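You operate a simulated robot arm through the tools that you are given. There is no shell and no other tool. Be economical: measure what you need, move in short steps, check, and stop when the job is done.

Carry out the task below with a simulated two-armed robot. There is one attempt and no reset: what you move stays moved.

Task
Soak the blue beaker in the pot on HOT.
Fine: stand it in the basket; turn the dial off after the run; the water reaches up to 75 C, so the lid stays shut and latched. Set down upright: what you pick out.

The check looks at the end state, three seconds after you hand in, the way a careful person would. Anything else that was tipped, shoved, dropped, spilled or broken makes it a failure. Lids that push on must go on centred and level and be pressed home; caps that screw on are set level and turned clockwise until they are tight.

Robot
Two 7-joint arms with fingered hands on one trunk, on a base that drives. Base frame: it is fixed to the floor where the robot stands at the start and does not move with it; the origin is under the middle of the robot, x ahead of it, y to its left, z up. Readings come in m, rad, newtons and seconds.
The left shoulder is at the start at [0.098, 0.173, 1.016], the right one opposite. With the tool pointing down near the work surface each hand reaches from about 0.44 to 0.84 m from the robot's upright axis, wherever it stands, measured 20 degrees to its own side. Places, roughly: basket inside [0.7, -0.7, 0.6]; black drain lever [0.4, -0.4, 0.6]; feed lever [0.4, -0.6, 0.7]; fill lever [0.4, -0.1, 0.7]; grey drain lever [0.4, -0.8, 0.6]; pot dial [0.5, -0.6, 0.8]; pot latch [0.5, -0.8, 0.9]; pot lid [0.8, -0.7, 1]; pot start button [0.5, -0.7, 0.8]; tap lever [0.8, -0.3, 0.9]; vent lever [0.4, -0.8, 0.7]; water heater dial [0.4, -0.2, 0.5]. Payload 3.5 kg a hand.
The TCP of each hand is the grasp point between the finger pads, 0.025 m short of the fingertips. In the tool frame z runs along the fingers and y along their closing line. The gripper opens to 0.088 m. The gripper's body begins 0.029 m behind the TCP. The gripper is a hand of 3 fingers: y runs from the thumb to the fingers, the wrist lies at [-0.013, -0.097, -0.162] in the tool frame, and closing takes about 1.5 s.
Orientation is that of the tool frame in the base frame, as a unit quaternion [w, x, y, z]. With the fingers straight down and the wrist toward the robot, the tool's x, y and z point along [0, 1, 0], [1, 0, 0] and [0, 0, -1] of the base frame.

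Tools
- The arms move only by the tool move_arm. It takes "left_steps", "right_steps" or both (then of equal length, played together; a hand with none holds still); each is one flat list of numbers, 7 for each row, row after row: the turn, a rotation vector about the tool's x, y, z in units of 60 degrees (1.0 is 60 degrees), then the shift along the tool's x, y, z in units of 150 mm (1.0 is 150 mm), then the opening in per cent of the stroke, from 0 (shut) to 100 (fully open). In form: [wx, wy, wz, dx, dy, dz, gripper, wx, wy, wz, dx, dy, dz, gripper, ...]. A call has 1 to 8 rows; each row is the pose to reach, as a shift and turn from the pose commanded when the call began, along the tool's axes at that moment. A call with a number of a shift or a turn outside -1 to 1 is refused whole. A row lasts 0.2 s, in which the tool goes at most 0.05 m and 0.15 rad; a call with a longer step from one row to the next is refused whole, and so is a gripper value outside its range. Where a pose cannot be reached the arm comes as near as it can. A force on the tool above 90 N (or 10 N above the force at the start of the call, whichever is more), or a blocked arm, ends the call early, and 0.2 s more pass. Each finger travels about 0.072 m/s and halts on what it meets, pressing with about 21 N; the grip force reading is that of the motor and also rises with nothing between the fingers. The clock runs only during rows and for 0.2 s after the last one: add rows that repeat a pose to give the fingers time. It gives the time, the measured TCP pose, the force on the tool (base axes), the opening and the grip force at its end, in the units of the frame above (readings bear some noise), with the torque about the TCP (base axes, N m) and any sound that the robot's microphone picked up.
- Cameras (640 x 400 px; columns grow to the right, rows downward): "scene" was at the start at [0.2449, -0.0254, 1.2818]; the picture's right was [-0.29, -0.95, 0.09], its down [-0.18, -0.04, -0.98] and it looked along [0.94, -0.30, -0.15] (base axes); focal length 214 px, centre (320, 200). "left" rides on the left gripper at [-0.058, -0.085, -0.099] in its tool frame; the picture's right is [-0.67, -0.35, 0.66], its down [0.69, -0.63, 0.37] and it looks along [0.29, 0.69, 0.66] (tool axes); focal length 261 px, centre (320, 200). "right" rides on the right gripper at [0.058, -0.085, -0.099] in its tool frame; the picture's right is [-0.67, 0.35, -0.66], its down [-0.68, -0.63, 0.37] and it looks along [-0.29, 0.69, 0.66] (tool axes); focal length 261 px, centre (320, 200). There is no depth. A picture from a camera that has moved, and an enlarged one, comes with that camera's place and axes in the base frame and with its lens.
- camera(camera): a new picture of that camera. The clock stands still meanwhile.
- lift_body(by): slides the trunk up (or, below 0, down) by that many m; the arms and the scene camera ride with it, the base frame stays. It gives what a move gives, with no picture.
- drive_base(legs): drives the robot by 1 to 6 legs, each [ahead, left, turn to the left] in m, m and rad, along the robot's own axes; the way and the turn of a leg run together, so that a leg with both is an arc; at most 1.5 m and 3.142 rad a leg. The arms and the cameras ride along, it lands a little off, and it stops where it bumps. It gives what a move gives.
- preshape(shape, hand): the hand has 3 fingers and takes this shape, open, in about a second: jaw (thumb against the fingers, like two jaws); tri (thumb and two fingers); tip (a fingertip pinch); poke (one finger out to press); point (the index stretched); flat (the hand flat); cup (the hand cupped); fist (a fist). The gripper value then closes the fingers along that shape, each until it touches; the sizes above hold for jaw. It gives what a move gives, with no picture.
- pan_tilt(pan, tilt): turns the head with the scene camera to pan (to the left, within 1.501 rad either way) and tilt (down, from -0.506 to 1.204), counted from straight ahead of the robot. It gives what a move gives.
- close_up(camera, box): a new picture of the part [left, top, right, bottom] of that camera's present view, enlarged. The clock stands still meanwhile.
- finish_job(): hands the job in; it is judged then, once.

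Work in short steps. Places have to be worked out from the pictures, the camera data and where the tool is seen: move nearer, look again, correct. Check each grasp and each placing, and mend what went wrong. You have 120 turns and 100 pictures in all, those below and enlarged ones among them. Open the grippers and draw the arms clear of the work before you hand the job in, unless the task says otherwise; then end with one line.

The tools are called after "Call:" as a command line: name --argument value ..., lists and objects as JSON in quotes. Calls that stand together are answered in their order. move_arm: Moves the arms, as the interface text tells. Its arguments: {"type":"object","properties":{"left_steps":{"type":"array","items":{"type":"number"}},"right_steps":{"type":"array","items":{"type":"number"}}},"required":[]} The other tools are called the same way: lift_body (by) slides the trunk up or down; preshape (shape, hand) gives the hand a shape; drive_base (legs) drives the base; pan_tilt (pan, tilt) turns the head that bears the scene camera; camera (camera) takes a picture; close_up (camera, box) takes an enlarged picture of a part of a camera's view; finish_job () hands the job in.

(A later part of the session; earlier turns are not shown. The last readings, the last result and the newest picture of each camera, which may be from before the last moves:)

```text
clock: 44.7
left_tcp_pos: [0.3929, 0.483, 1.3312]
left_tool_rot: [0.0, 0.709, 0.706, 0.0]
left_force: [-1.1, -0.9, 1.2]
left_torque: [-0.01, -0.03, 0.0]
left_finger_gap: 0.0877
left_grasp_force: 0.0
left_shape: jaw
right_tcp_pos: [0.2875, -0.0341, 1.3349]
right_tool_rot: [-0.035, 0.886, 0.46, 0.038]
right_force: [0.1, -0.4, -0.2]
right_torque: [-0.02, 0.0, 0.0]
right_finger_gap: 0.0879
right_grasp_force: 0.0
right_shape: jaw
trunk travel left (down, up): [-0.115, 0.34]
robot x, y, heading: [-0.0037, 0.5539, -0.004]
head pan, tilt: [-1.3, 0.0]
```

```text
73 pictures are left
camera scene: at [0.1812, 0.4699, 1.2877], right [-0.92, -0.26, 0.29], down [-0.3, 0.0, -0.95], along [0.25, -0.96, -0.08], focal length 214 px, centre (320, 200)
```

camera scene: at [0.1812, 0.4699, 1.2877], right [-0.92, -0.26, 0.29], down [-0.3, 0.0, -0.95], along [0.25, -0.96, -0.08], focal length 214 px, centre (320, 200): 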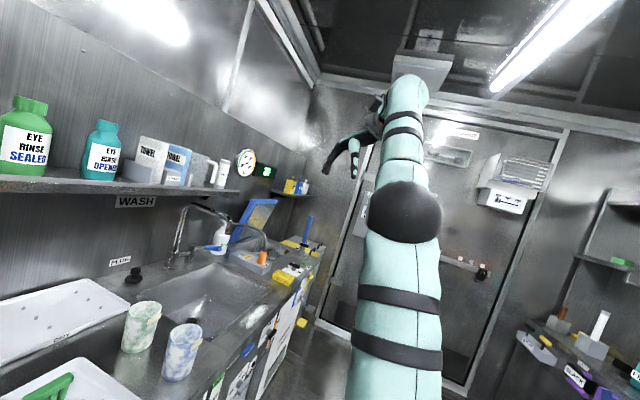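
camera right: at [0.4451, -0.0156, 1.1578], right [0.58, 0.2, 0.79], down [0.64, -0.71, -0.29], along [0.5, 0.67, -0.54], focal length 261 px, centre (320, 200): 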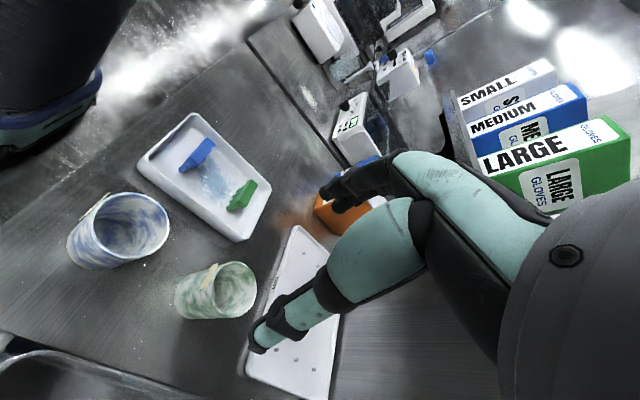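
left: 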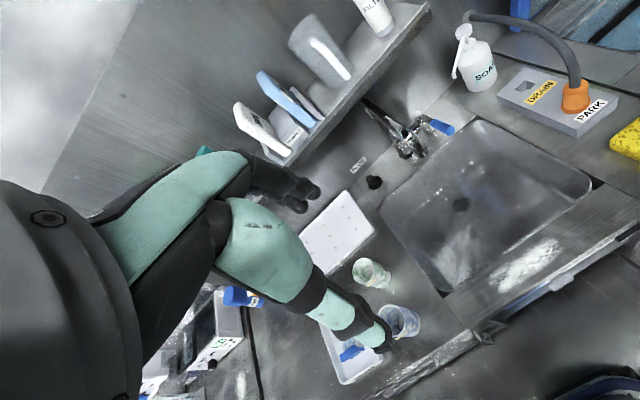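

The arm is straight, pointing up to the right. I move tangentially—down and to the right—then inward, so that the elbow can flex in its natural direction.

Call:
move_arm --right_steps '[0, 0, 0, -0.15, 0.1, 0.18, 100, 0, 0, 0, -0.3, 0.2, 0.36, 100, 0, 0, 0, -0.45, 0.3, 0.54, 100, 0, 0, 0, -0.6, 0.3, 0.72, 100, 0, 0, 0, -0.6, 0.2, 0.9, 100, 0, 0, 0, -0.6, 0.0, 1, 100, 0, 0, 0, -0.6, -0.25, 1, 100, 0, 0, 0, -0.6, -0.25, 1, 100]'

```text
clock: 46.5
left_tcp_pos: [0.3928, 0.4828, 1.3312]
left_tool_rot: [0.0, 0.709, 0.705, 0.0]
left_force: [-0.5, 0.7, 0.8]
left_torque: [-0.01, 0.02, 0.0]
left_finger_gap: 0.0877
left_grasp_force: 0.0
left_shape: jaw
right_tcp_pos: [0.2463, -0.146, 1.2466]
right_tool_rot: [-0.036, 0.886, 0.461, 0.037]
right_force: [0.2, 0.5, -0.7]
right_torque: [-0.02, -0.02, 0.0]
right_finger_gap: 0.0879
right_grasp_force: 0.1
right_shape: jaw
right hand out of reach, approached as far as the arm can: row 1, 2, 3, 4, 5, 6, 7, 8
trunk travel left (down, up): [-0.115, 0.34]
robot x, y, heading: [-0.0001, 0.555, -0.006]
head pan, tilt: [-1.3, 0.0]
```

The elbow may be slightly over-extended. I push outward along the arm to see whether .615 m really is its full stretch.

Call:
move_arm --right_steps '[0, 0, 0, -0.15, 0.15, -0.15, 100, 0, 0, 0, -0.3, 0.3, -0.3, 100, 0, 0, 0, -0.45, 0.45, -0.45, 100, 0, 0, 0, -0.45, 0.45, -0.45, 100]'

```text
clock: 47.5
left_tcp_pos: [0.3931, 0.4829, 1.3301]
left_tool_rot: [0.0, 0.709, 0.705, 0.0]
left_force: [0.3, 0.3, -0.4]
left_torque: [-0.01, 0.0, 0.0]
left_finger_gap: 0.0877
left_grasp_force: 0.0
left_shape: jaw
right_tcp_pos: [0.2412, -0.1533, 1.2433]
right_tool_rot: [-0.034, 0.887, 0.459, 0.037]
right_force: [0.6, 0.3, 0.0]
right_torque: [0.04, -0.02, 0.0]
right_finger_gap: 0.0878
right_grasp_force: 0.0
right_shape: jaw
right hand out of reach, approached as far as the arm can: row 1, 2, 3, 4
trunk travel left (down, up): [-0.115, 0.34]
robot x, y, heading: [-0.0026, 0.557, -0.006]
head pan, tilt: [-1.3, 0.0]
```

Call:
move_arm --right_steps '[-0.14, 0, 0, 0.1, -0.1, 0.1, 100, -0.28, 0, 0, 0.2, -0.2, 0.2, 100, -0.42, 0, 0, 0.3, -0.3, 0.3, 100, -0.56, 0, 0, 0.4, -0.4, 0.4, 100, -0.7, 0, 0, 0.5, -0.5, 0.5, 100, -0.84, 0, 0, 0.6, -0.6, 0.6, 100, -0.98, 0, 0, 0.7, -0.7, 0.6, 100, -0.98, 0, 0, 0.7, -0.7, 0.6, 100]'

```text
clock: 49.3
left_tcp_pos: [0.3959, 0.4801, 1.3302]
left_tool_rot: [-0.002, 0.709, 0.705, 0.0]
left_force: [0.2, -1.0, -0.5]
left_torque: [-0.01, -0.01, 0.03]
left_finger_gap: 0.0876
left_grasp_force: 0.1
left_shape: jaw
right_tcp_pos: [0.227, 0.0311, 1.2467]
right_tool_rot: [0.403, 0.79, 0.382, 0.258]
right_force: [0.0, 0.3, 0.1]
right_torque: [0.02, -0.01, 0.01]
right_finger_gap: 0.0879
right_grasp_force: 0.1
right_shape: jaw
right hand out of reach, approached as far as the arm can: row 1, 2, 3, 5, 6, 7, 8
trunk travel left (down, up): [-0.115, 0.34]
robot x, y, heading: [-0.0101, 0.5549, -0.003]
head pan, tilt: [-1.3, 0.0]
```

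The elbow flexed again. I now return the hand to the plain downward pose near its home place.

Call:
move_arm --right_steps '[0.117, 0.026, -0.073, 0.115, -0.027, 0.066, 100, 0.235, 0.052, -0.146, 0.23, -0.055, 0.132, 100, 0.353, 0.078, -0.219, 0.345, -0.082, 0.198, 100, 0.47, 0.104, -0.292, 0.46, -0.11, 0.264, 100, 0.588, 0.13, -0.365, 0.575, -0.137, 0.33, 100, 0.706, 0.156, -0.438, 0.69, -0.165, 0.396, 100, 0.823, 0.182, -0.511, 0.805, -0.193, 0.462, 100, 0.94, 0.207, -0.582, 0.92, -0.22, 0.527, 100]'

```text
clock: 51.1
left_tcp_pos: [0.3957, 0.4837, 1.3301]
left_tool_rot: [0.0, 0.709, 0.705, 0.0]
left_force: [-0.2, 1.0, 0.3]
left_torque: [0.0, 0.01, 0.01]
left_finger_gap: 0.0875
left_grasp_force: 0.0
left_shape: jaw
right_tcp_pos: [0.3475, 0.1248, 1.191]
right_tool_rot: [0.004, 0.708, 0.706, 0.001]
right_force: [0.0, -0.1, 0.6]
right_torque: [-0.01, -0.01, 0.02]
right_finger_gap: 0.0879
right_grasp_force: 0.1
right_shape: jaw
trunk travel left (down, up): [-0.115, 0.34]
robot x, y, heading: [-0.0047, 0.5553, -0.005]
head pan, tilt: [-1.3, 0.0]
```

Recovered. I drive back right a bit and lower the hand in the plain pose to above the beaker before trying any yaw.

Call:
drive_base --legs '[[0.0, -0.2, 0.0]]'

Call:
move_arm --right_steps '[0, 0, 0, 0.2, 0, 0.2, 100, 0, 0, 0, 0.4, 0, 0.4, 100, 0, 0, 0, 0.6, 0.15, 0.55, 100, 0, 0, 0, 0.8, 0.35, 0.7, 100, 0, 0, 0, 0.9, 0.55, 0.85, 100, 0, 0, 0, 0.97, 0.75, 1.0, 100, 0, 0, 0, 0.97, 0.75, 1.0, 100]'

```text
clock: 52.6
left_tcp_pos: [0.3926, 0.2848, 1.3302]
left_tool_rot: [0.001, 0.708, 0.706, -0.001]
left_force: [-0.8, -0.2, 0.4]
left_torque: [-0.01, 0.04, 0.02]
left_finger_gap: 0.0877
left_grasp_force: 0.0
left_shape: jaw
right_tcp_pos: [0.346, -0.0754, 1.1914]
right_tool_rot: [0.005, 0.708, 0.706, 0.002]
right_force: [-0.4, -0.4, 0.3]
right_torque: [0.01, 0.02, 0.0]
right_finger_gap: 0.0881
right_grasp_force: 0.0
right_shape: jaw
trunk travel left (down, up): [-0.115, 0.34]
robot x, y, heading: [-0.0066, 0.3573, -0.005]
head pan, tilt: [-1.3, 0.0]
```

```text
clock: 54.2
left_tcp_pos: [0.3913, 0.2838, 1.3292]
left_tool_rot: [0.001, 0.708, 0.706, 0.001]
left_force: [0.0, -0.9, -0.5]
left_torque: [-0.01, -0.01, 0.03]
left_finger_gap: 0.0876
left_grasp_force: 0.1
left_shape: jaw
right_tcp_pos: [0.461, 0.0703, 1.043]
right_tool_rot: [0.006, 0.708, 0.707, 0.001]
right_force: [-0.8, 0.3, 0.4]
right_torque: [-0.03, 0.0, -0.01]
right_finger_gap: 0.088
right_grasp_force: 0.0
right_shape: jaw
trunk travel left (down, up): [-0.115, 0.34]
robot x, y, heading: [-0.0066, 0.3621, -0.003]
head pan, tilt: [-1.3, 0.0]
```

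Reached cleanly. I try the yaw here in a moderate step of about 40° while lowering slightly.

Call:
move_arm --right_steps '[0, 0, -0.14, 0, 0, 0.05, 100, 0, 0, -0.28, 0, 0, 0.1, 100, 0, 0, -0.42, 0, 0, 0.2, 100, 0, 0, -0.56, 0, 0, 0.3, 100, 0, 0, -0.67, 0, 0, 0.3, 100]'

```text
clock: 55.5
left_tcp_pos: [0.3914, 0.286, 1.3304]
left_tool_rot: [0.0, 0.709, 0.706, -0.001]
left_force: [-0.3, -0.1, 0.5]
left_torque: [0.02, 0.02, 0.0]
left_finger_gap: 0.0876
left_grasp_force: 0.1
left_shape: jaw
right_tcp_pos: [0.46, 0.0695, 0.9975]
right_tool_rot: [0.005, 0.421, 0.907, 0.0]
right_force: [0.9, -0.6, -0.6]
right_torque: [0.0, 0.0, 0.03]
right_finger_gap: 0.0879
right_grasp_force: 0.0
right_shape: jaw
trunk travel left (down, up): [-0.115, 0.34]
robot x, y, heading: [-0.0051, 0.3586, -0.003]
head pan, tilt: [-1.3, 0.0]
```

Call:
move_arm --right_steps '[0, 0, -0.14, 0, 0, 0, 100, 0, 0, -0.28, 0, 0, 0, 100, 0, 0, -0.42, 0, 0, 0, 100, 0, 0, -0.5, 0, 0, 0, 100]'

```text
clock: 56.5
left_tcp_pos: [0.3924, 0.2839, 1.3305]
left_tool_rot: [0.0, 0.708, 0.706, 0.0]
left_force: [0.0, 0.5, 0.1]
left_torque: [0.0, -0.02, 0.02]
left_finger_gap: 0.0878
left_grasp_force: 0.1
left_shape: jaw
right_tcp_pos: [0.4607, 0.0689, 0.9958]
right_tool_rot: [0.004, 0.172, 0.985, -0.001]
right_force: [-0.5, 0.6, -0.6]
right_torque: [0.03, -0.03, -0.01]
right_finger_gap: 0.088
right_grasp_force: 0.1
right_shape: jaw
trunk travel left (down, up): [-0.115, 0.34]
robot x, y, heading: [-0.0052, 0.356, 0.002]
head pan, tilt: [-1.3, 0.0]
```

Call:
move_arm --right_steps '[0, 0, -0.14, 0, 0, 0, 100, 0, 0, -0.3, 0, 0, 0, 100]'

Call:
pan_tilt --pan -0.5 --tilt 0.8

Call:
camera --camera "scene"

Call:
camera --camera "right"

```text
refused: row 2 steps farther than a row can; nothing moved
```

```text
clock: 57.6
left_tcp_pos: [0.3928, 0.2842, 1.3302]
left_tool_rot: [0.0, 0.708, 0.706, 0.0]
left_force: [0.4, 0.5, -0.1]
left_torque: [-0.02, 0.02, -0.01]
left_finger_gap: 0.0875
left_grasp_force: 0.1
left_shape: jaw
right_tcp_pos: [0.46, 0.0689, 0.9967]
right_tool_rot: [0.005, 0.173, 0.985, -0.001]
right_force: [-0.2, 0.3, 0.8]
right_torque: [0.02, -0.01, 0.02]
right_finger_gap: 0.0878
right_grasp_force: 0.0
right_shape: jaw
trunk travel left (down, up): [-0.115, 0.34]
robot x, y, heading: [-0.004, 0.3561, -0.003]
head pan, tilt: [-0.499, 0.799]
```

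```text
72 pictures are left
camera scene: at [0.2037, 0.3191, 1.2051], right [-0.46, -0.88, 0.14], down [-0.81, 0.35, -0.48], along [0.37, -0.34, -0.87], focal length 214 px, centre (320, 200)
```

scene: 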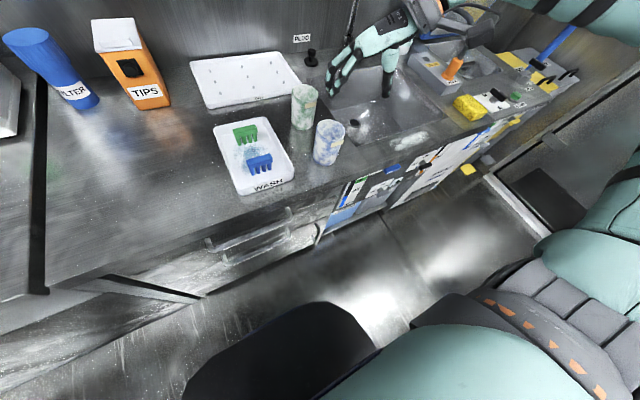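

```text
71 pictures are left
camera right: at [0.3762, 0.0097, 1.0948], right [0.74, 0.1, 0.66], down [0.43, -0.83, -0.36], along [0.51, 0.55, -0.66], focal length 261 px, centre (320, 200)
```

right: 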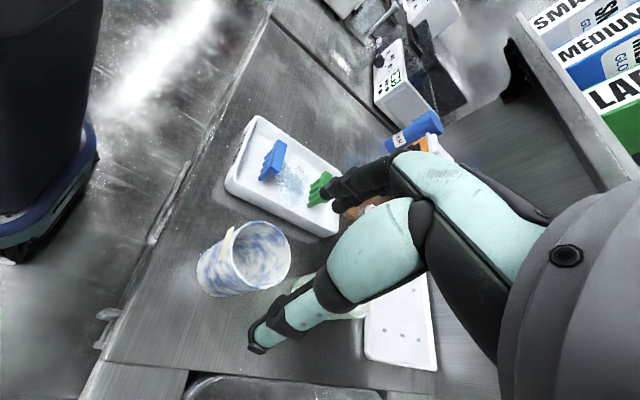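

The wrist view gives the same beaker centre (0.475, 0.097). I centre over it, add a little yaw and go down halfway.

Call:
move_arm --right_steps '[0, 0, -0.13, -0.037, 0.211, 0, 100, 0, 0, -0.13, -0.037, 0.211, 0.2, 100, 0, 0, -0.13, -0.037, 0.211, 0.4, 100, 0, 0, -0.13, -0.037, 0.211, 0.4, 100]'

Call:
camera --camera "right"

Call:
close_up --camera "scene" --box '[270, 40, 430, 200]'

```text
clock: 58.6
left_tcp_pos: [0.393, 0.2853, 1.3302]
left_tool_rot: [0.0, 0.708, 0.706, 0.0]
left_force: [-0.3, -0.4, 0.0]
left_torque: [-0.01, 0.01, -0.01]
left_finger_gap: 0.0877
left_grasp_force: 0.0
left_shape: jaw
right_tcp_pos: [0.4774, 0.0978, 0.9369]
right_tool_rot: [0.006, 0.104, 0.995, -0.002]
right_force: [0.1, -0.4, -0.5]
right_torque: [-0.01, 0.01, 0.01]
right_finger_gap: 0.0881
right_grasp_force: 0.0
right_shape: jaw
trunk travel left (down, up): [-0.115, 0.34]
robot x, y, heading: [-0.0029, 0.356, -0.006]
head pan, tilt: [-0.499, 0.799]
```

```text
70 pictures are left
camera right: at [0.4014, 0.026, 1.0353], right [0.72, 0.2, 0.66], down [0.54, -0.76, -0.36], along [0.43, 0.62, -0.66], focal length 261 px, centre (320, 200)
```

right: 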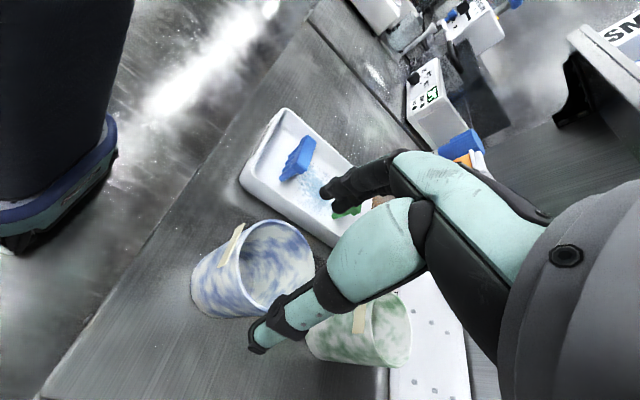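

```text
2.50 times, centred on (350, 120) of scene
camera zoom: at [0.2037, 0.3193, 1.2051], right [-0.46, -0.88, 0.14], down [-0.81, 0.35, -0.48], along [0.37, -0.34, -0.87], focal length 536 px, centre (245, 400)
```

zoom: 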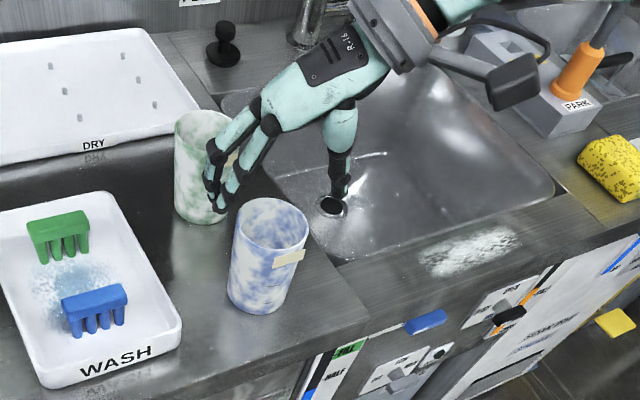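

The hand is centred over the beaker on all views (beaker ≈ (0.477, 0.094)). I lower the open fingers around it.

Call:
move_arm --right_steps '[0, 0, 0, 0, -0.02, 0.12, 100, 0, 0, 0, 0, -0.02, 0.24, 100, 0, 0, 0, 0, -0.02, 0.36, 100, 0, 0, 0, 0, -0.02, 0.47, 100, 0, 0, 0, 0, -0.02, 0.47, 100]'

Call:
close_up --camera "scene" --box '[270, 40, 430, 200]'

```text
clock: 59.8
left_tcp_pos: [0.3924, 0.2836, 1.3295]
left_tool_rot: [0.001, 0.708, 0.706, 0.001]
left_force: [-0.2, 0.9, 0.3]
left_torque: [0.01, 0.0, 0.01]
left_finger_gap: 0.0874
left_grasp_force: 0.1
left_shape: jaw
right_tcp_pos: [0.4758, 0.0943, 0.8647]
right_tool_rot: [0.004, 0.104, 0.995, -0.002]
right_force: [-0.5, -0.7, 0.3]
right_torque: [-0.05, 0.0, 0.04]
right_finger_gap: 0.0881
right_grasp_force: 0.0
right_shape: jaw
trunk travel left (down, up): [-0.115, 0.34]
robot x, y, heading: [-0.0055, 0.3614, -0.003]
head pan, tilt: [-0.499, 0.799]
```

```text
2.50 times, centred on (350, 120) of scene
camera zoom: at [0.2033, 0.3193, 1.2052], right [-0.46, -0.88, 0.14], down [-0.81, 0.35, -0.48], along [0.37, -0.34, -0.87], focal length 536 px, centre (245, 400)
```

zoom: 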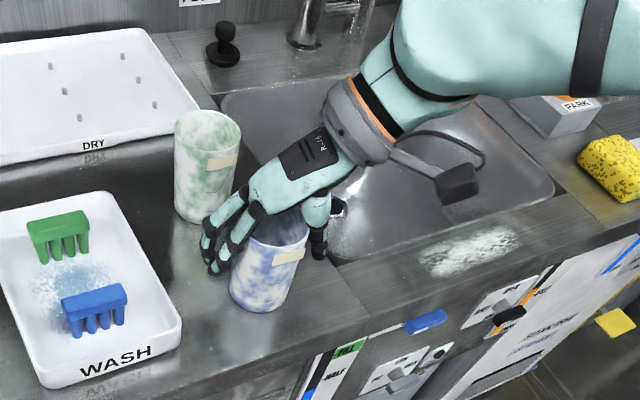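

Fingers are around the beaker. I close the grip.

Call:
move_arm --right_steps '[0, 0, 0, 0, 0, 0, 60, 0, 0, 0, 0, 0, 0, 30, 0, 0, 0, 0, 0, 0, 0, 0, 0, 0, 0, 0, 0, 0, 0, 0, 0, 0, 0, 0, 0]'

Call:
close_up --camera "scene" --box '[270, 40, 430, 200]'

```text
clock: 61.0
left_tcp_pos: [0.3923, 0.283, 1.3307]
left_tool_rot: [0.0, 0.707, 0.707, 0.001]
left_force: [-0.1, 0.4, -0.6]
left_torque: [0.0, 0.01, -0.01]
left_finger_gap: 0.0876
left_grasp_force: 0.0
left_shape: jaw
right_tcp_pos: [0.4761, 0.0931, 0.8661]
right_tool_rot: [0.005, 0.105, 0.994, -0.002]
right_force: [-0.4, -0.3, -0.3]
right_torque: [0.02, 0.01, 0.01]
right_finger_gap: 0.0481
right_grasp_force: 21.1
right_shape: jaw
trunk travel left (down, up): [-0.115, 0.34]
robot x, y, heading: [-0.007, 0.355, 0.002]
head pan, tilt: [-0.499, 0.799]
```

```text
2.50 times, centred on (350, 120) of scene
camera zoom: at [0.2037, 0.3191, 1.205], right [-0.46, -0.88, 0.14], down [-0.81, 0.35, -0.48], along [0.37, -0.34, -0.87], focal length 536 px, centre (245, 400)
```

zoom: 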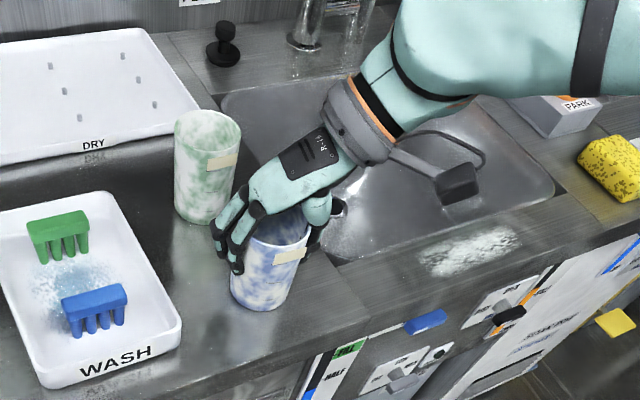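

Gap 0.048 m with 21 N: held. I lift straight up.

Call:
move_arm --right_steps '[0, 0, 0, 0, 0, -0.15, 0, 0, 0, 0, 0, 0, -0.4, 0, 0, 0, 0, 0, 0, -0.65, 0, 0, 0, 0, 0, 0, -0.85, 0, 0, 0, 0, 0, 0, -1.0, 0]'

Call:
camera --camera "scene"

```text
clock: 62.2
left_tcp_pos: [0.3918, 0.2842, 1.3316]
left_tool_rot: [0.0, 0.708, 0.706, 0.0]
left_force: [0.0, 0.2, 0.5]
left_torque: [-0.05, 0.04, 0.03]
left_finger_gap: 0.0881
left_grasp_force: 0.0
left_shape: jaw
right_tcp_pos: [0.4764, 0.0955, 1.0152]
right_tool_rot: [0.004, 0.105, 0.994, -0.003]
right_force: [0.5, -0.1, -0.2]
right_torque: [-0.01, -0.03, -0.05]
right_finger_gap: 0.0477
right_grasp_force: 21.0
right_shape: jaw
trunk travel left (down, up): [-0.115, 0.34]
robot x, y, heading: [-0.0081, 0.3576, -0.004]
head pan, tilt: [-0.499, 0.799]
```

```text
66 pictures are left
camera scene: at [0.2037, 0.3192, 1.205], right [-0.46, -0.88, 0.14], down [-0.81, 0.35, -0.48], along [0.37, -0.34, -0.87], focal length 214 px, centre (320, 200)
```

scene: 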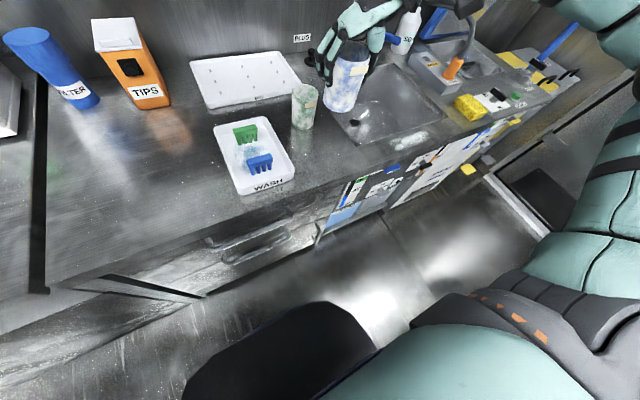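

Held upright. I raise the trunk for clearance (so the forearm comes down steeply later), then back off, slide right to the pot, and move forward.

Call:
lift_body --by 0.15

Call:
drive_base --legs '[[-0.13, 0.0, 0.0], [0.0, -0.78, 0.0]]'

Call:
pan_tilt --pan -0.4 --tilt 0.75

Call:
camera --camera "scene"

```text
clock: 63.9
left_tcp_pos: [0.3926, 0.2848, 1.4808]
left_tool_rot: [0.0, 0.708, 0.706, 0.0]
left_force: [-0.5, 0.4, 0.8]
left_torque: [-0.03, 0.0, 0.01]
left_finger_gap: 0.0876
left_grasp_force: 0.1
left_shape: jaw
right_tcp_pos: [0.4584, 0.0947, 1.1942]
right_tool_rot: [0.036, 0.106, 0.994, 0.0]
right_force: [-0.2, 0.2, -0.7]
right_torque: [0.03, 0.05, 0.03]
right_finger_gap: 0.048
right_grasp_force: 20.5
right_shape: jaw
trunk travel left (down, up): [-0.265, 0.19]
robot x, y, heading: [-0.0077, 0.358, -0.001]
head pan, tilt: [-0.499, 0.799]
```

```text
clock: 69.1
left_tcp_pos: [0.2635, -0.5013, 1.4806]
left_tool_rot: [0.001, 0.703, 0.712, -0.001]
left_force: [0.9, -0.4, 0.3]
left_torque: [0.02, -0.01, 0.01]
left_finger_gap: 0.0877
left_grasp_force: 0.0
left_shape: jaw
right_tcp_pos: [0.3329, -0.6907, 1.195]
right_tool_rot: [0.036, 0.099, 0.994, -0.001]
right_force: [-0.3, 0.9, 0.3]
right_torque: [0.01, -0.03, 0.04]
right_finger_gap: 0.048
right_grasp_force: 20.8
right_shape: jaw
trunk travel left (down, up): [-0.265, 0.19]
robot x, y, heading: [-0.1365, -0.4384, 0.013]
head pan, tilt: [-0.499, 0.799]
```

```text
clock: 69.8
left_tcp_pos: [0.2625, -0.5017, 1.4806]
left_tool_rot: [0.0, 0.702, 0.712, 0.0]
left_force: [-0.8, 0.1, -0.3]
left_torque: [0.0, -0.01, -0.02]
left_finger_gap: 0.0878
left_grasp_force: 0.0
left_shape: jaw
right_tcp_pos: [0.333, -0.6901, 1.1954]
right_tool_rot: [0.036, 0.099, 0.994, -0.001]
right_force: [0.1, -0.7, -0.4]
right_torque: [0.0, -0.02, 0.01]
right_finger_gap: 0.0479
right_grasp_force: 20.5
right_shape: jaw
trunk travel left (down, up): [-0.265, 0.19]
robot x, y, heading: [-0.1335, -0.4372, 0.012]
head pan, tilt: [-0.4, 0.75]
```

```text
65 pictures are left
camera scene: at [-0.0206, -0.4657, 1.3977], right [-0.38, -0.93, 0.04], down [-0.7, 0.26, -0.67], along [0.61, -0.28, -0.74], focal length 214 px, centre (320, 200)
```

scene: 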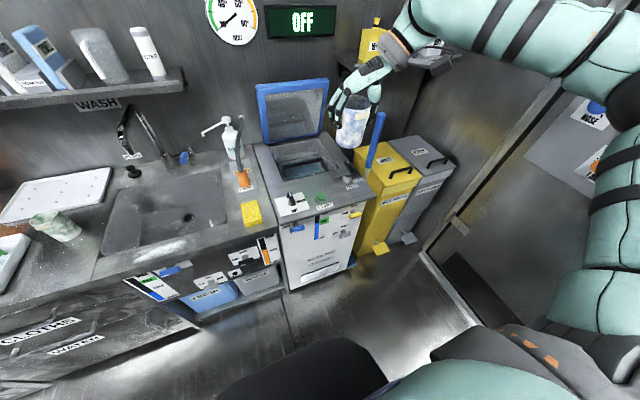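

Path ahead is clear above the pot deck. I drive forward carefully.

Call:
drive_base --legs '[[0.2, 0.0, -0.012]]'

Call:
camera --camera "right"

Call:
camera --camera "scene"

```text
clock: 71.4
left_tcp_pos: [0.46, -0.5041, 1.4815]
left_tool_rot: [0.0, 0.705, 0.709, 0.001]
left_force: [0.1, 0.0, 0.1]
left_torque: [0.0, -0.02, 0.0]
left_finger_gap: 0.0876
left_grasp_force: 0.0
left_shape: jaw
right_tcp_pos: [0.5294, -0.693, 1.1965]
right_tool_rot: [0.038, 0.102, 0.994, -0.001]
right_force: [-0.6, -0.1, -0.3]
right_torque: [0.0, 0.01, -0.02]
right_finger_gap: 0.0478
right_grasp_force: 21.3
right_shape: jaw
trunk travel left (down, up): [-0.265, 0.19]
robot x, y, heading: [0.0663, -0.4343, 0.006]
head pan, tilt: [-0.4, 0.75]
```

```text
64 pictures are left
camera right: at [0.4476, -0.7634, 1.2896], right [0.68, 0.21, 0.71], down [0.57, -0.76, -0.32], along [0.47, 0.62, -0.63], focal length 261 px, centre (320, 200)
```

right: 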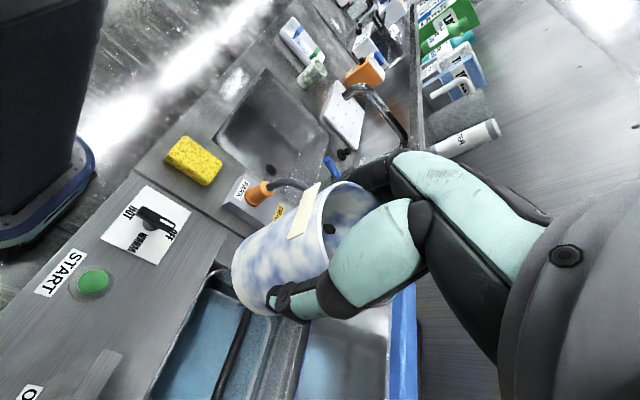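

```text
63 pictures are left
camera scene: at [0.1774, -0.4647, 1.3981], right [-0.38, -0.92, 0.04], down [-0.7, 0.26, -0.67], along [0.61, -0.28, -0.74], focal length 214 px, centre (320, 200)
```

scene: 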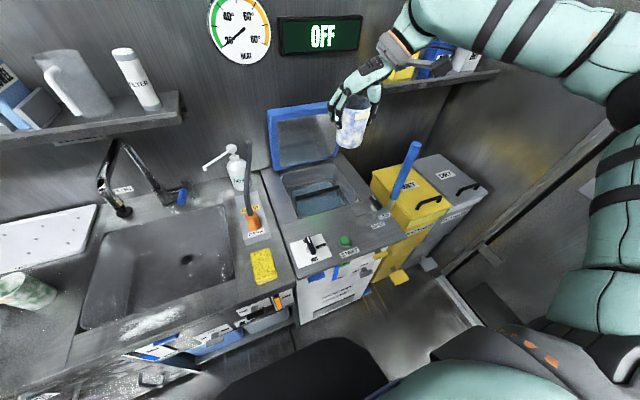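

The beaker is held well. I move the hand forward over the front half of the basket and level the tool, starting to descend.

Call:
move_arm --right_steps '[0, 0.02, 0, -0.2, 0.045, 0.05, 0, 0, 0.04, 0, -0.4, 0.09, 0.15, 0, 0, 0.06, 0, -0.6, 0.135, 0.25, 0, 0, 0.073, 0, -0.8, 0.18, 0.4, 0, 0, 0.073, 0, -0.95, 0.22, 0.6, 0, 0, 0.073, 0, -0.95, 0.22, 0.8, 0, 0, 0.073, 0, -0.95, 0.22, 0.8, 0]'

Call:
camera --camera "right"

Call:
close_up --camera "scene" --box '[230, 60, 430, 260]'

```text
clock: 73.0
left_tcp_pos: [0.4631, -0.5036, 1.4805]
left_tool_rot: [0.0, 0.706, 0.708, 0.0]
left_force: [0.1, 0.3, 0.4]
left_torque: [0.03, -0.01, -0.02]
left_finger_gap: 0.0876
left_grasp_force: 0.0
left_shape: jaw
right_tcp_pos: [0.574, -0.6482, 1.107]
right_tool_rot: [0.016, 0.116, 0.993, -0.02]
right_force: [-0.4, -0.5, 0.1]
right_torque: [-0.05, 0.02, 0.0]
right_finger_gap: 0.0479
right_grasp_force: 21.1
right_shape: jaw
right hand out of reach, approached as far as the arm can: row 1, 2, 3, 4, 5, 6, 7
trunk travel left (down, up): [-0.265, 0.19]
robot x, y, heading: [0.0658, -0.433, 0.006]
head pan, tilt: [-0.4, 0.75]
```

```text
62 pictures are left
camera right: at [0.4953, -0.7132, 1.2069], right [0.71, 0.22, 0.67], down [0.53, -0.79, -0.32], along [0.45, 0.58, -0.68], focal length 261 px, centre (320, 200)
```

right: 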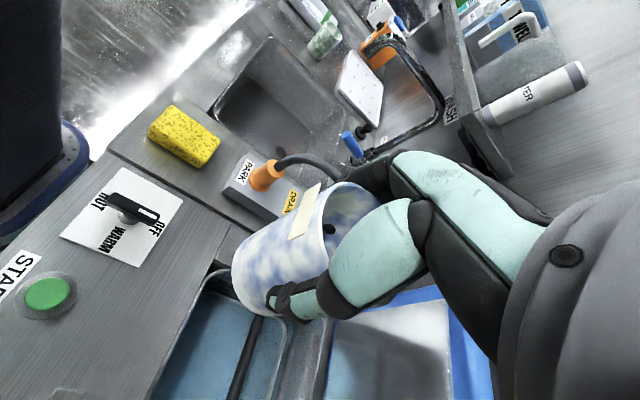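

```text
2.00 times, centred on (330, 160) of scene
camera zoom: at [0.1801, -0.4646, 1.3977], right [-0.38, -0.92, 0.04], down [-0.7, 0.26, -0.67], along [0.61, -0.28, -0.74], focal length 429 px, centre (300, 280)
```

zoom: 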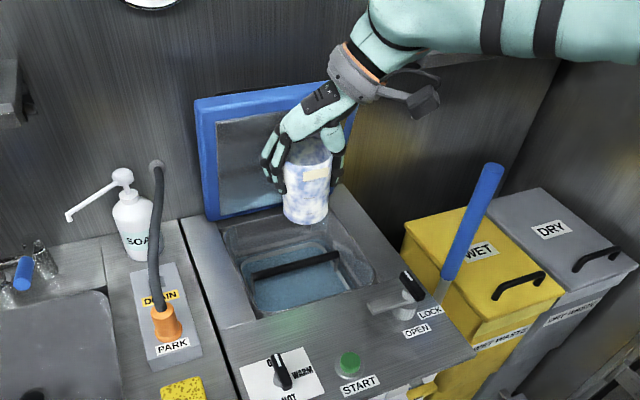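

The yaw makes the arm hit a wrist limit here, so I'll turn the robot itself left by ~25° and stand more to the right instead. First I relax the yaw and draw the hand back a little.

Call:
move_arm --right_steps '[0, 0, 0.1, 0.05, 0, 0, 0, 0, 0, 0.2, 0.15, -0.1, 0, 0, 0, 0, 0.3, 0.25, -0.2, 0, 0, 0, 0, 0.4, 0.3, -0.3, 0, 0, 0, 0, 0.42, 0.3, -0.3, 0, 0]'

```text
clock: 74.2
left_tcp_pos: [0.463, -0.5033, 1.4806]
left_tool_rot: [0.001, 0.705, 0.709, 0.0]
left_force: [-0.9, -0.1, -0.7]
left_torque: [0.01, -0.02, 0.0]
left_finger_gap: 0.0879
left_grasp_force: 0.2
left_shape: jaw
right_tcp_pos: [0.5157, -0.6853, 1.1083]
right_tool_rot: [0.02, 0.33, 0.944, -0.018]
right_force: [-0.2, 0.6, -1.0]
right_torque: [0.01, 0.01, -0.02]
right_finger_gap: 0.0475
right_grasp_force: 21.2
right_shape: jaw
trunk travel left (down, up): [-0.265, 0.19]
robot x, y, heading: [0.0687, -0.4319, 0.008]
head pan, tilt: [-0.4, 0.75]
```

Reachable and held. I back off, turn left 0.45 rad and slide to stand in front of the pot's right half.

Call:
drive_base --legs '[[-0.15, 0.0, 0.0], [0.0, 0.0, 0.44], [0.0, -0.31, 0.0]]'

Call:
pan_tilt --pan -0.6 --tilt 0.7

Call:
camera --camera "scene"

```text
clock: 78.5
left_tcp_pos: [0.4371, -0.6091, 1.48]
left_tool_rot: [0.001, 0.538, 0.843, 0.0]
left_force: [-1.1, -0.3, 0.0]
left_torque: [0.0, 0.01, 0.01]
left_finger_gap: 0.0879
left_grasp_force: 0.1
left_shape: jaw
right_tcp_pos: [0.5619, -0.7529, 1.1107]
right_tool_rot: [0.024, 0.121, 0.992, -0.013]
right_force: [0.1, 0.5, -0.2]
right_torque: [0.01, 0.0, 0.02]
right_finger_gap: 0.0477
right_grasp_force: 21.2
right_shape: jaw
trunk travel left (down, up): [-0.265, 0.19]
robot x, y, heading: [0.0463, -0.7139, 0.439]
head pan, tilt: [-0.4, 0.75]
```

```text
clock: 79.2
left_tcp_pos: [0.4391, -0.613, 1.4801]
left_tool_rot: [0.0, 0.538, 0.843, 0.0]
left_force: [0.1, 0.4, 0.2]
left_torque: [0.0, 0.01, 0.03]
left_finger_gap: 0.0879
left_grasp_force: 0.0
left_shape: jaw
right_tcp_pos: [0.5624, -0.7544, 1.1082]
right_tool_rot: [0.023, 0.121, 0.992, -0.012]
right_force: [0.1, 0.0, -0.1]
right_torque: [-0.01, 0.01, 0.02]
right_finger_gap: 0.0478
right_grasp_force: 20.7
right_shape: jaw
trunk travel left (down, up): [-0.265, 0.19]
robot x, y, heading: [0.0453, -0.7155, 0.431]
head pan, tilt: [-0.6, 0.7]
```

```text
60 pictures are left
camera scene: at [0.1666, -0.7108, 1.4025], right [-0.16, -0.99, 0.05], down [-0.7, 0.08, -0.71], along [0.69, -0.15, -0.7], focal length 214 px, centre (320, 200)
```

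scene: 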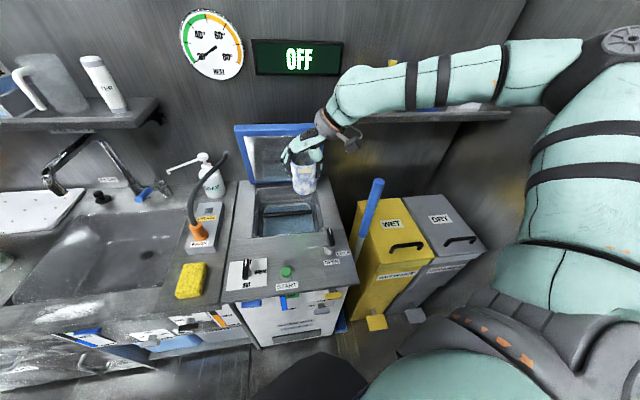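

The posture is natural now. I move the beaker over the front half of the basket (target (0.675, −0.68)) and level the hand.

Call:
move_arm --right_steps '[-0.005, 0.02, -0.02, -0.15, 0.16, 0, 0, -0.01, 0.046, -0.04, -0.3, 0.33, 0, 0, -0.017, 0.046, -0.07, -0.45, 0.5, 0.1, 0, -0.017, 0.046, -0.07, -0.612, 0.66, 0.2, 0, -0.017, 0.046, -0.07, -0.612, 0.66, 0.4, 0, -0.017, 0.046, -0.07, -0.612, 0.66, 0.6, 0, -0.017, 0.046, -0.07, -0.612, 0.66, 0.6, 0]'

Call:
close_up --camera "scene" --box '[210, 100, 370, 260]'

Call:
camera --camera "right"

```text
clock: 80.8
left_tcp_pos: [0.4385, -0.6106, 1.4806]
left_tool_rot: [0.001, 0.538, 0.843, 0.0]
left_force: [0.7, 0.9, 0.1]
left_torque: [-0.03, 0.0, 0.04]
left_finger_gap: 0.0879
left_grasp_force: 0.1
left_shape: jaw
right_tcp_pos: [0.6369, -0.7227, 1.0444]
right_tool_rot: [0.0, 0.084, 0.996, -0.002]
right_force: [0.0, 0.2, -0.7]
right_torque: [-0.05, -0.02, 0.01]
right_finger_gap: 0.0475
right_grasp_force: 21.3
right_shape: jaw
right hand out of reach, approached as far as the arm can: row 3, 4, 5, 6, 7
trunk travel left (down, up): [-0.265, 0.19]
robot x, y, heading: [0.0479, -0.7173, 0.434]
head pan, tilt: [-0.6, 0.7]
```

```text
2.50 times, centred on (290, 180) of scene
camera zoom: at [0.1659, -0.7102, 1.4026], right [-0.16, -0.99, 0.05], down [-0.7, 0.08, -0.71], along [0.7, -0.15, -0.7], focal length 536 px, centre (395, 250)
```

zoom: 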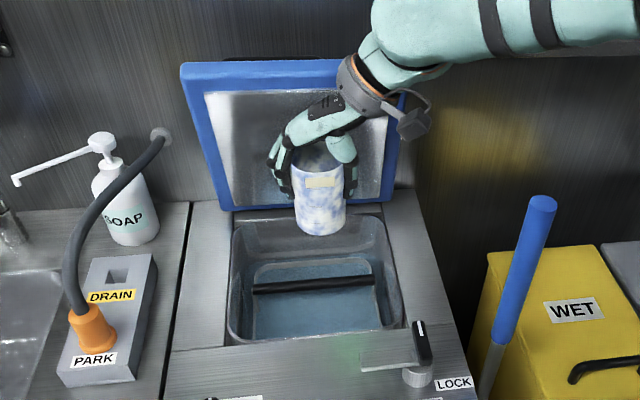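

```text
58 pictures are left
camera right: at [0.5672, -0.7972, 1.1442], right [0.72, 0.23, 0.66], down [0.57, -0.74, -0.36], along [0.4, 0.63, -0.66], focal length 261 px, centre (320, 200)
```

right: 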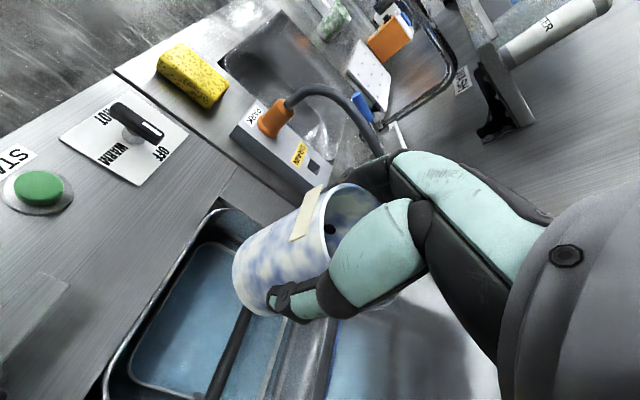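

Still a wrist limit; I'll turn the robot further left (heading ≈45°) and stand more to the right. First relax the hand yaw by 20° and draw back slightly.

Call:
move_arm --right_steps '[0, 0, 0.12, 0.05, 0, 0, 0, 0, 0, 0.24, 0.15, -0.05, 0, 0, 0, 0, 0.34, 0.2, -0.1, 0, 0, 0, 0, 0.34, 0.2, -0.1, 0, 0]'

Call:
drive_base --legs '[[-0.1, 0.0, 0.0], [0.0, 0.0, 0.35], [-0.016, -0.2, 0.0]]'

Call:
pan_tilt --pan -0.8 --tilt 0.7

Call:
camera --camera "scene"

```text
clock: 81.8
left_tcp_pos: [0.4389, -0.6118, 1.4798]
left_tool_rot: [0.0, 0.538, 0.843, -0.001]
left_force: [0.2, -0.8, 0.3]
left_torque: [0.03, 0.01, -0.04]
left_finger_gap: 0.0875
left_grasp_force: 0.1
left_shape: jaw
right_tcp_pos: [0.6069, -0.7321, 1.0445]
right_tool_rot: [0.001, 0.26, 0.966, -0.002]
right_force: [0.4, -1.0, -0.7]
right_torque: [-0.02, 0.01, -0.01]
right_finger_gap: 0.0473
right_grasp_force: 21.1
right_shape: jaw
trunk travel left (down, up): [-0.265, 0.19]
robot x, y, heading: [0.0447, -0.7113, 0.437]
head pan, tilt: [-0.6, 0.7]
```

```text
clock: 85.2
left_tcp_pos: [0.4149, -0.6765, 1.4802]
left_tool_rot: [0.002, 0.382, 0.924, 0.0]
left_force: [-0.4, 0.5, -0.2]
left_torque: [0.0, 0.04, 0.02]
left_finger_gap: 0.0878
left_grasp_force: 0.0
left_shape: jaw
right_tcp_pos: [0.616, -0.7335, 1.0444]
right_tool_rot: [0.002, 0.087, 0.996, -0.003]
right_force: [0.3, 0.6, -0.4]
right_torque: [0.03, -0.02, 0.03]
right_finger_gap: 0.0473
right_grasp_force: 20.9
right_shape: jaw
trunk travel left (down, up): [-0.265, 0.19]
robot x, y, heading: [0.084, -0.9078, 0.783]
head pan, tilt: [-0.6, 0.7]
```

```text
clock: 86.0
left_tcp_pos: [0.4174, -0.6793, 1.4805]
left_tool_rot: [0.0, 0.382, 0.924, 0.0]
left_force: [0.7, -0.6, -0.4]
left_torque: [-0.03, 0.03, 0.0]
left_finger_gap: 0.0879
left_grasp_force: 0.1
left_shape: jaw
right_tcp_pos: [0.6162, -0.7357, 1.0448]
right_tool_rot: [0.0, 0.087, 0.996, -0.002]
right_force: [0.5, 0.4, -0.3]
right_torque: [0.04, 0.01, -0.02]
right_finger_gap: 0.0474
right_grasp_force: 21.8
right_shape: jaw
trunk travel left (down, up): [-0.265, 0.19]
robot x, y, heading: [0.0868, -0.91, 0.789]
head pan, tilt: [-0.799, 0.7]
```

```text
57 pictures are left
camera scene: at [0.198, -0.8819, 1.4036], right [-0.01, -1.0, 0.07], down [-0.7, -0.04, -0.72], along [0.72, -0.06, -0.69], focal length 214 px, centre (320, 200)
```

scene: 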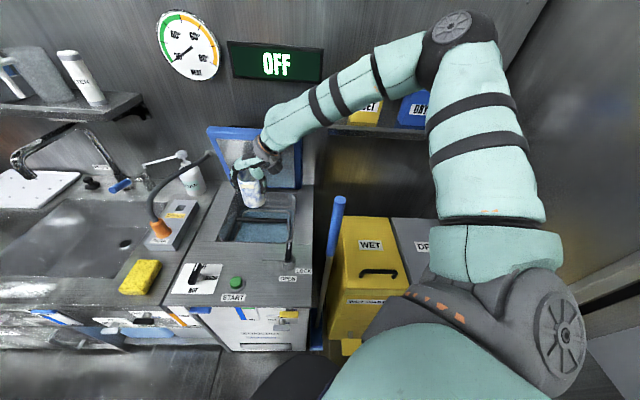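

Now the forearm comes from the right-rear. I move over the target and begin the descent.

Call:
move_arm --right_steps '[0, 0, 0, -0.1, 0.14, 0.05, 0, 0, 0, 0, -0.2, 0.3, 0.1, 0, 0, 0, 0, -0.32, 0.437, 0.2, 0, 0, 0, 0, -0.32, 0.437, 0.4, 0, 0, 0, 0, -0.32, 0.437, 0.6, 0, 0, 0, 0, -0.32, 0.437, 0.7, 0, 0, 0, 0, -0.32, 0.437, 0.7, 0]'

Call:
close_up --camera "scene" --box '[160, 120, 340, 300]'

Call:
camera --camera "right"

```text
clock: 87.6
left_tcp_pos: [0.417, -0.6784, 1.4795]
left_tool_rot: [0.001, 0.383, 0.924, 0.0]
left_force: [-0.1, -0.4, 0.0]
left_torque: [0.0, 0.01, -0.02]
left_finger_gap: 0.0875
left_grasp_force: 0.1
left_shape: jaw
right_tcp_pos: [0.6513, -0.7358, 0.98]
right_tool_rot: [0.0, 0.088, 0.996, -0.002]
right_force: [0.3, 0.4, 0.0]
right_torque: [0.03, -0.02, 0.01]
right_finger_gap: 0.0472
right_grasp_force: 20.5
right_shape: jaw
right hand out of reach, approached as far as the arm can: row 2, 3, 4, 5, 6, 7
trunk travel left (down, up): [-0.265, 0.19]
robot x, y, heading: [0.0827, -0.9116, 0.787]
head pan, tilt: [-0.799, 0.7]
```

```text
2.22 times, centred on (250, 210) of scene
camera zoom: at [0.1975, -0.8811, 1.4036], right [-0.01, -1.0, 0.07], down [-0.69, -0.04, -0.72], along [0.72, -0.06, -0.69], focal length 477 px, centre (476, 178)
```

zoom: 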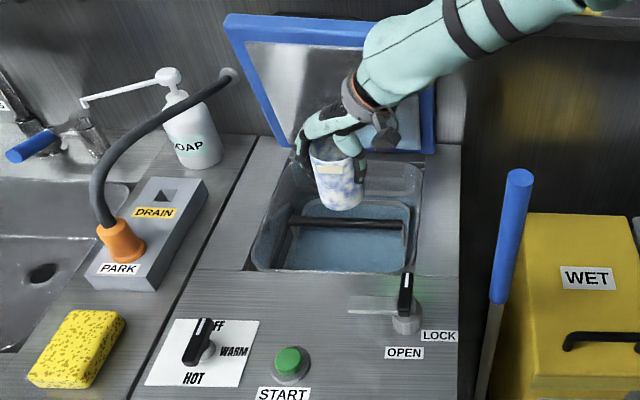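

```text
55 pictures are left
camera right: at [0.579, -0.8084, 1.0795], right [0.72, 0.23, 0.66], down [0.57, -0.74, -0.36], along [0.4, 0.63, -0.66], focal length 261 px, centre (320, 200)
```

right: 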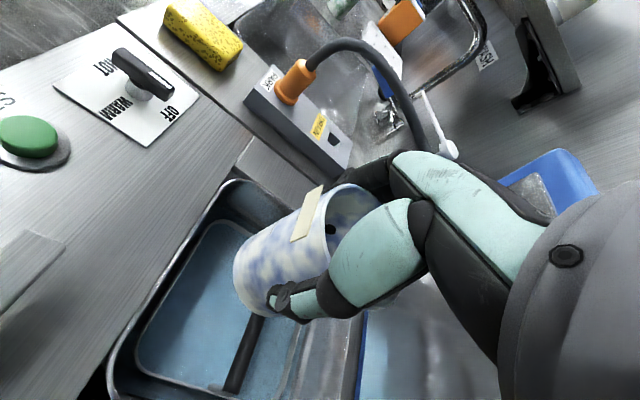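

The arm refuses to go further left but x and z followed; so I shift the base by the missing few centimetres instead.

Call:
drive_base --legs '[[0.053, 0.023, 0.0]]'

Call:
move_arm --right_steps '[0, 0, 0, 0, 0, 0.1, 0, 0, 0, 0, 0, 0, 0.2, 0, 0, 0, 0, 0, 0, 0.3, 0, 0, 0, 0, 0, 0, 0.3, 0]'

Call:
close_up --camera "scene" --box '[160, 120, 340, 300]'

```text
clock: 88.5
left_tcp_pos: [0.434, -0.6323, 1.482]
left_tool_rot: [0.001, 0.383, 0.924, 0.004]
left_force: [0.3, -0.4, 0.1]
left_torque: [0.0, -0.02, 0.0]
left_finger_gap: 0.0878
left_grasp_force: 0.2
left_shape: jaw
right_tcp_pos: [0.6683, -0.686, 0.9825]
right_tool_rot: [0.002, 0.087, 0.996, 0.001]
right_force: [-0.4, -0.3, -0.4]
right_torque: [0.03, 0.02, 0.03]
right_finger_gap: 0.0469
right_grasp_force: 21.1
right_shape: jaw
trunk travel left (down, up): [-0.265, 0.19]
robot x, y, heading: [0.108, -0.8559, 0.785]
head pan, tilt: [-0.799, 0.7]
```

```text
clock: 89.5
left_tcp_pos: [0.4385, -0.6273, 1.4805]
left_tool_rot: [0.0, 0.383, 0.924, 0.001]
left_force: [-0.6, -0.7, 0.3]
left_torque: [-0.03, -0.03, 0.01]
left_finger_gap: 0.0878
left_grasp_force: 0.0
left_shape: jaw
right_tcp_pos: [0.6636, -0.7013, 0.9533]
right_tool_rot: [0.001, 0.088, 0.996, -0.002]
right_force: [-0.4, 0.5, -0.6]
right_torque: [0.0, -0.04, -0.01]
right_finger_gap: 0.0472
right_grasp_force: 20.9
right_shape: jaw
right hand out of reach, approached as far as the arm can: row 1, 2, 3, 4
trunk travel left (down, up): [-0.265, 0.19]
robot x, y, heading: [0.1085, -0.856, 0.78]
head pan, tilt: [-0.799, 0.7]
```

```text
2.22 times, centred on (250, 210) of scene
camera zoom: at [0.218, -0.8292, 1.4036], right [-0.01, -1.0, 0.07], down [-0.69, -0.04, -0.72], along [0.72, -0.06, -0.69], focal length 477 px, centre (476, 178)
```

zoom: 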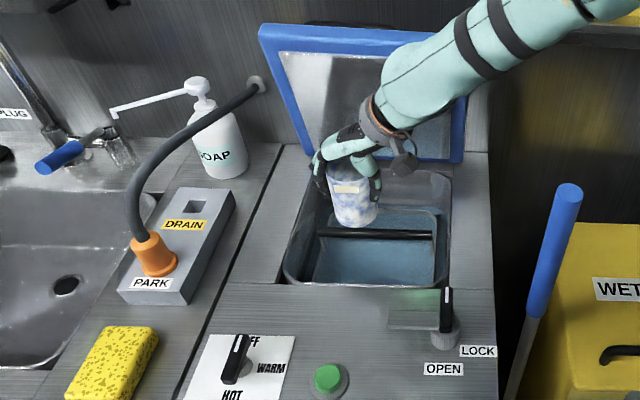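

Down is limited by the wrist in this raised posture, but lowering the trunk carries the hand straight down with the steep forearm kept. First I fine-tune x by a small arm move.

Call:
move_arm --right_steps '[0, 0, 0, -0.05, 0, 0, 0, 0, 0, 0, -0.09, 0.02, 0, 0, 0, 0, 0, -0.09, 0.02, 0, 0]'

Call:
lift_body --by -0.05

Call:
close_up --camera "scene" --box '[160, 120, 340, 300]'

```text
clock: 90.3
left_tcp_pos: [0.4377, -0.6274, 1.4803]
left_tool_rot: [0.001, 0.384, 0.923, 0.0]
left_force: [0.4, 0.8, 0.6]
left_torque: [0.03, 0.01, 0.01]
left_finger_gap: 0.0878
left_grasp_force: 0.1
left_shape: jaw
right_tcp_pos: [0.6757, -0.7043, 0.9593]
right_tool_rot: [0.001, 0.088, 0.996, -0.002]
right_force: [-0.2, 0.5, 0.2]
right_torque: [0.02, -0.01, -0.02]
right_finger_gap: 0.0468
right_grasp_force: 20.9
right_shape: jaw
right hand out of reach, approached as far as the arm can: row 2, 3
trunk travel left (down, up): [-0.265, 0.19]
robot x, y, heading: [0.1101, -0.8575, 0.784]
head pan, tilt: [-0.799, 0.7]
```

```text
clock: 91.2
left_tcp_pos: [0.4365, -0.6273, 1.4313]
left_tool_rot: [0.002, 0.384, 0.923, 0.0]
left_force: [-0.2, 0.5, 0.2]
left_torque: [0.03, -0.02, 0.01]
left_finger_gap: 0.0878
left_grasp_force: 0.1
left_shape: jaw
right_tcp_pos: [0.6738, -0.7041, 0.9089]
right_tool_rot: [0.002, 0.087, 0.996, -0.001]
right_force: [0.0, 0.0, 0.0]
right_torque: [0.01, 0.0, 0.02]
right_finger_gap: 0.0469
right_grasp_force: 21.2
right_shape: jaw
trunk travel left (down, up): [-0.215, 0.24]
robot x, y, heading: [0.1058, -0.8566, 0.786]
head pan, tilt: [-0.799, 0.7]
```

```text
2.22 times, centred on (250, 210) of scene
camera zoom: at [0.2374, -0.8092, 1.3463], right [-0.01, -0.99, 0.11], down [-0.72, -0.07, -0.69], along [0.69, -0.08, -0.72], focal length 477 px, centre (476, 178)
```

zoom: 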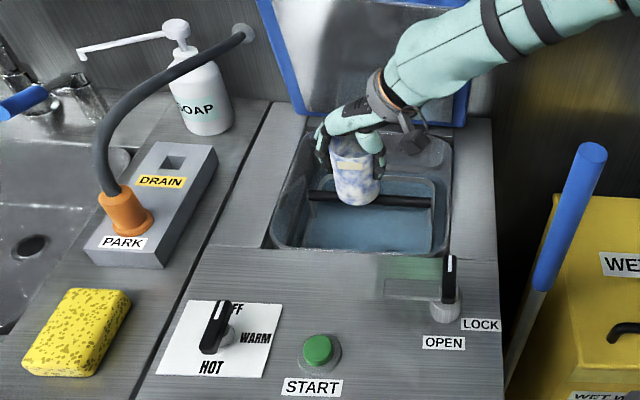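

The trunk lowers the hand exactly straight. I continue down 8 cm, so the beaker's base comes to just above the basket bar's level.

Call:
lift_body --by -0.07

Call:
close_up --camera "scene" --box '[200, 110, 340, 250]'

Call:
camera --camera "right"

```text
clock: 92.3
left_tcp_pos: [0.4367, -0.6273, 1.3605]
left_tool_rot: [0.0, 0.383, 0.924, 0.001]
left_force: [-0.1, 0.2, -0.8]
left_torque: [-0.02, -0.03, -0.01]
left_finger_gap: 0.0877
left_grasp_force: 0.0
left_shape: jaw
right_tcp_pos: [0.6757, -0.7032, 0.8382]
right_tool_rot: [0.001, 0.088, 0.996, -0.001]
right_force: [-0.9, 0.0, -1.3]
right_torque: [0.03, -0.01, 0.03]
right_finger_gap: 0.047
right_grasp_force: 20.8
right_shape: jaw
trunk travel left (down, up): [-0.145, 0.31]
robot x, y, heading: [0.1043, -0.8562, 0.781]
head pan, tilt: [-0.799, 0.7]
```

```text
2.86 times, centred on (270, 180) of scene
camera zoom: at [0.2727, -0.774, 1.2581], right [0.0, -0.98, 0.18], down [-0.77, -0.12, -0.63], along [0.64, -0.14, -0.76], focal length 613 px, centre (463, 257)
```

zoom: 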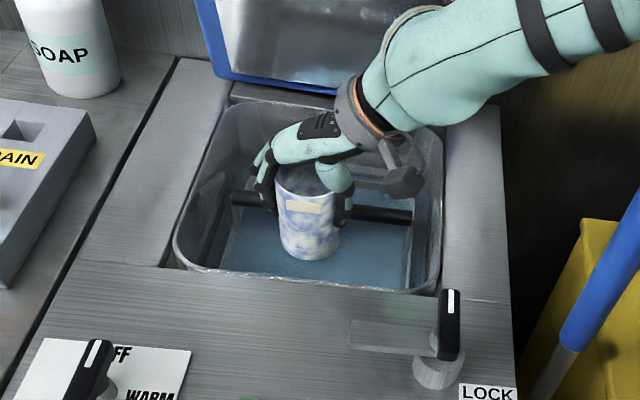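

```text
51 pictures are left
camera right: at [0.6033, -0.7776, 0.9383], right [0.72, 0.23, 0.66], down [0.57, -0.74, -0.36], along [0.4, 0.63, -0.66], focal length 261 px, centre (320, 200)
```

right: 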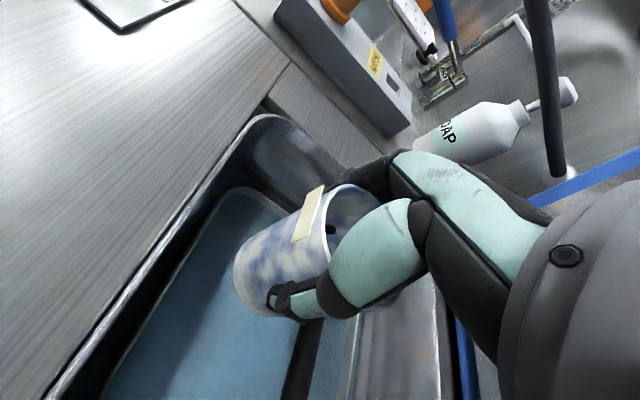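

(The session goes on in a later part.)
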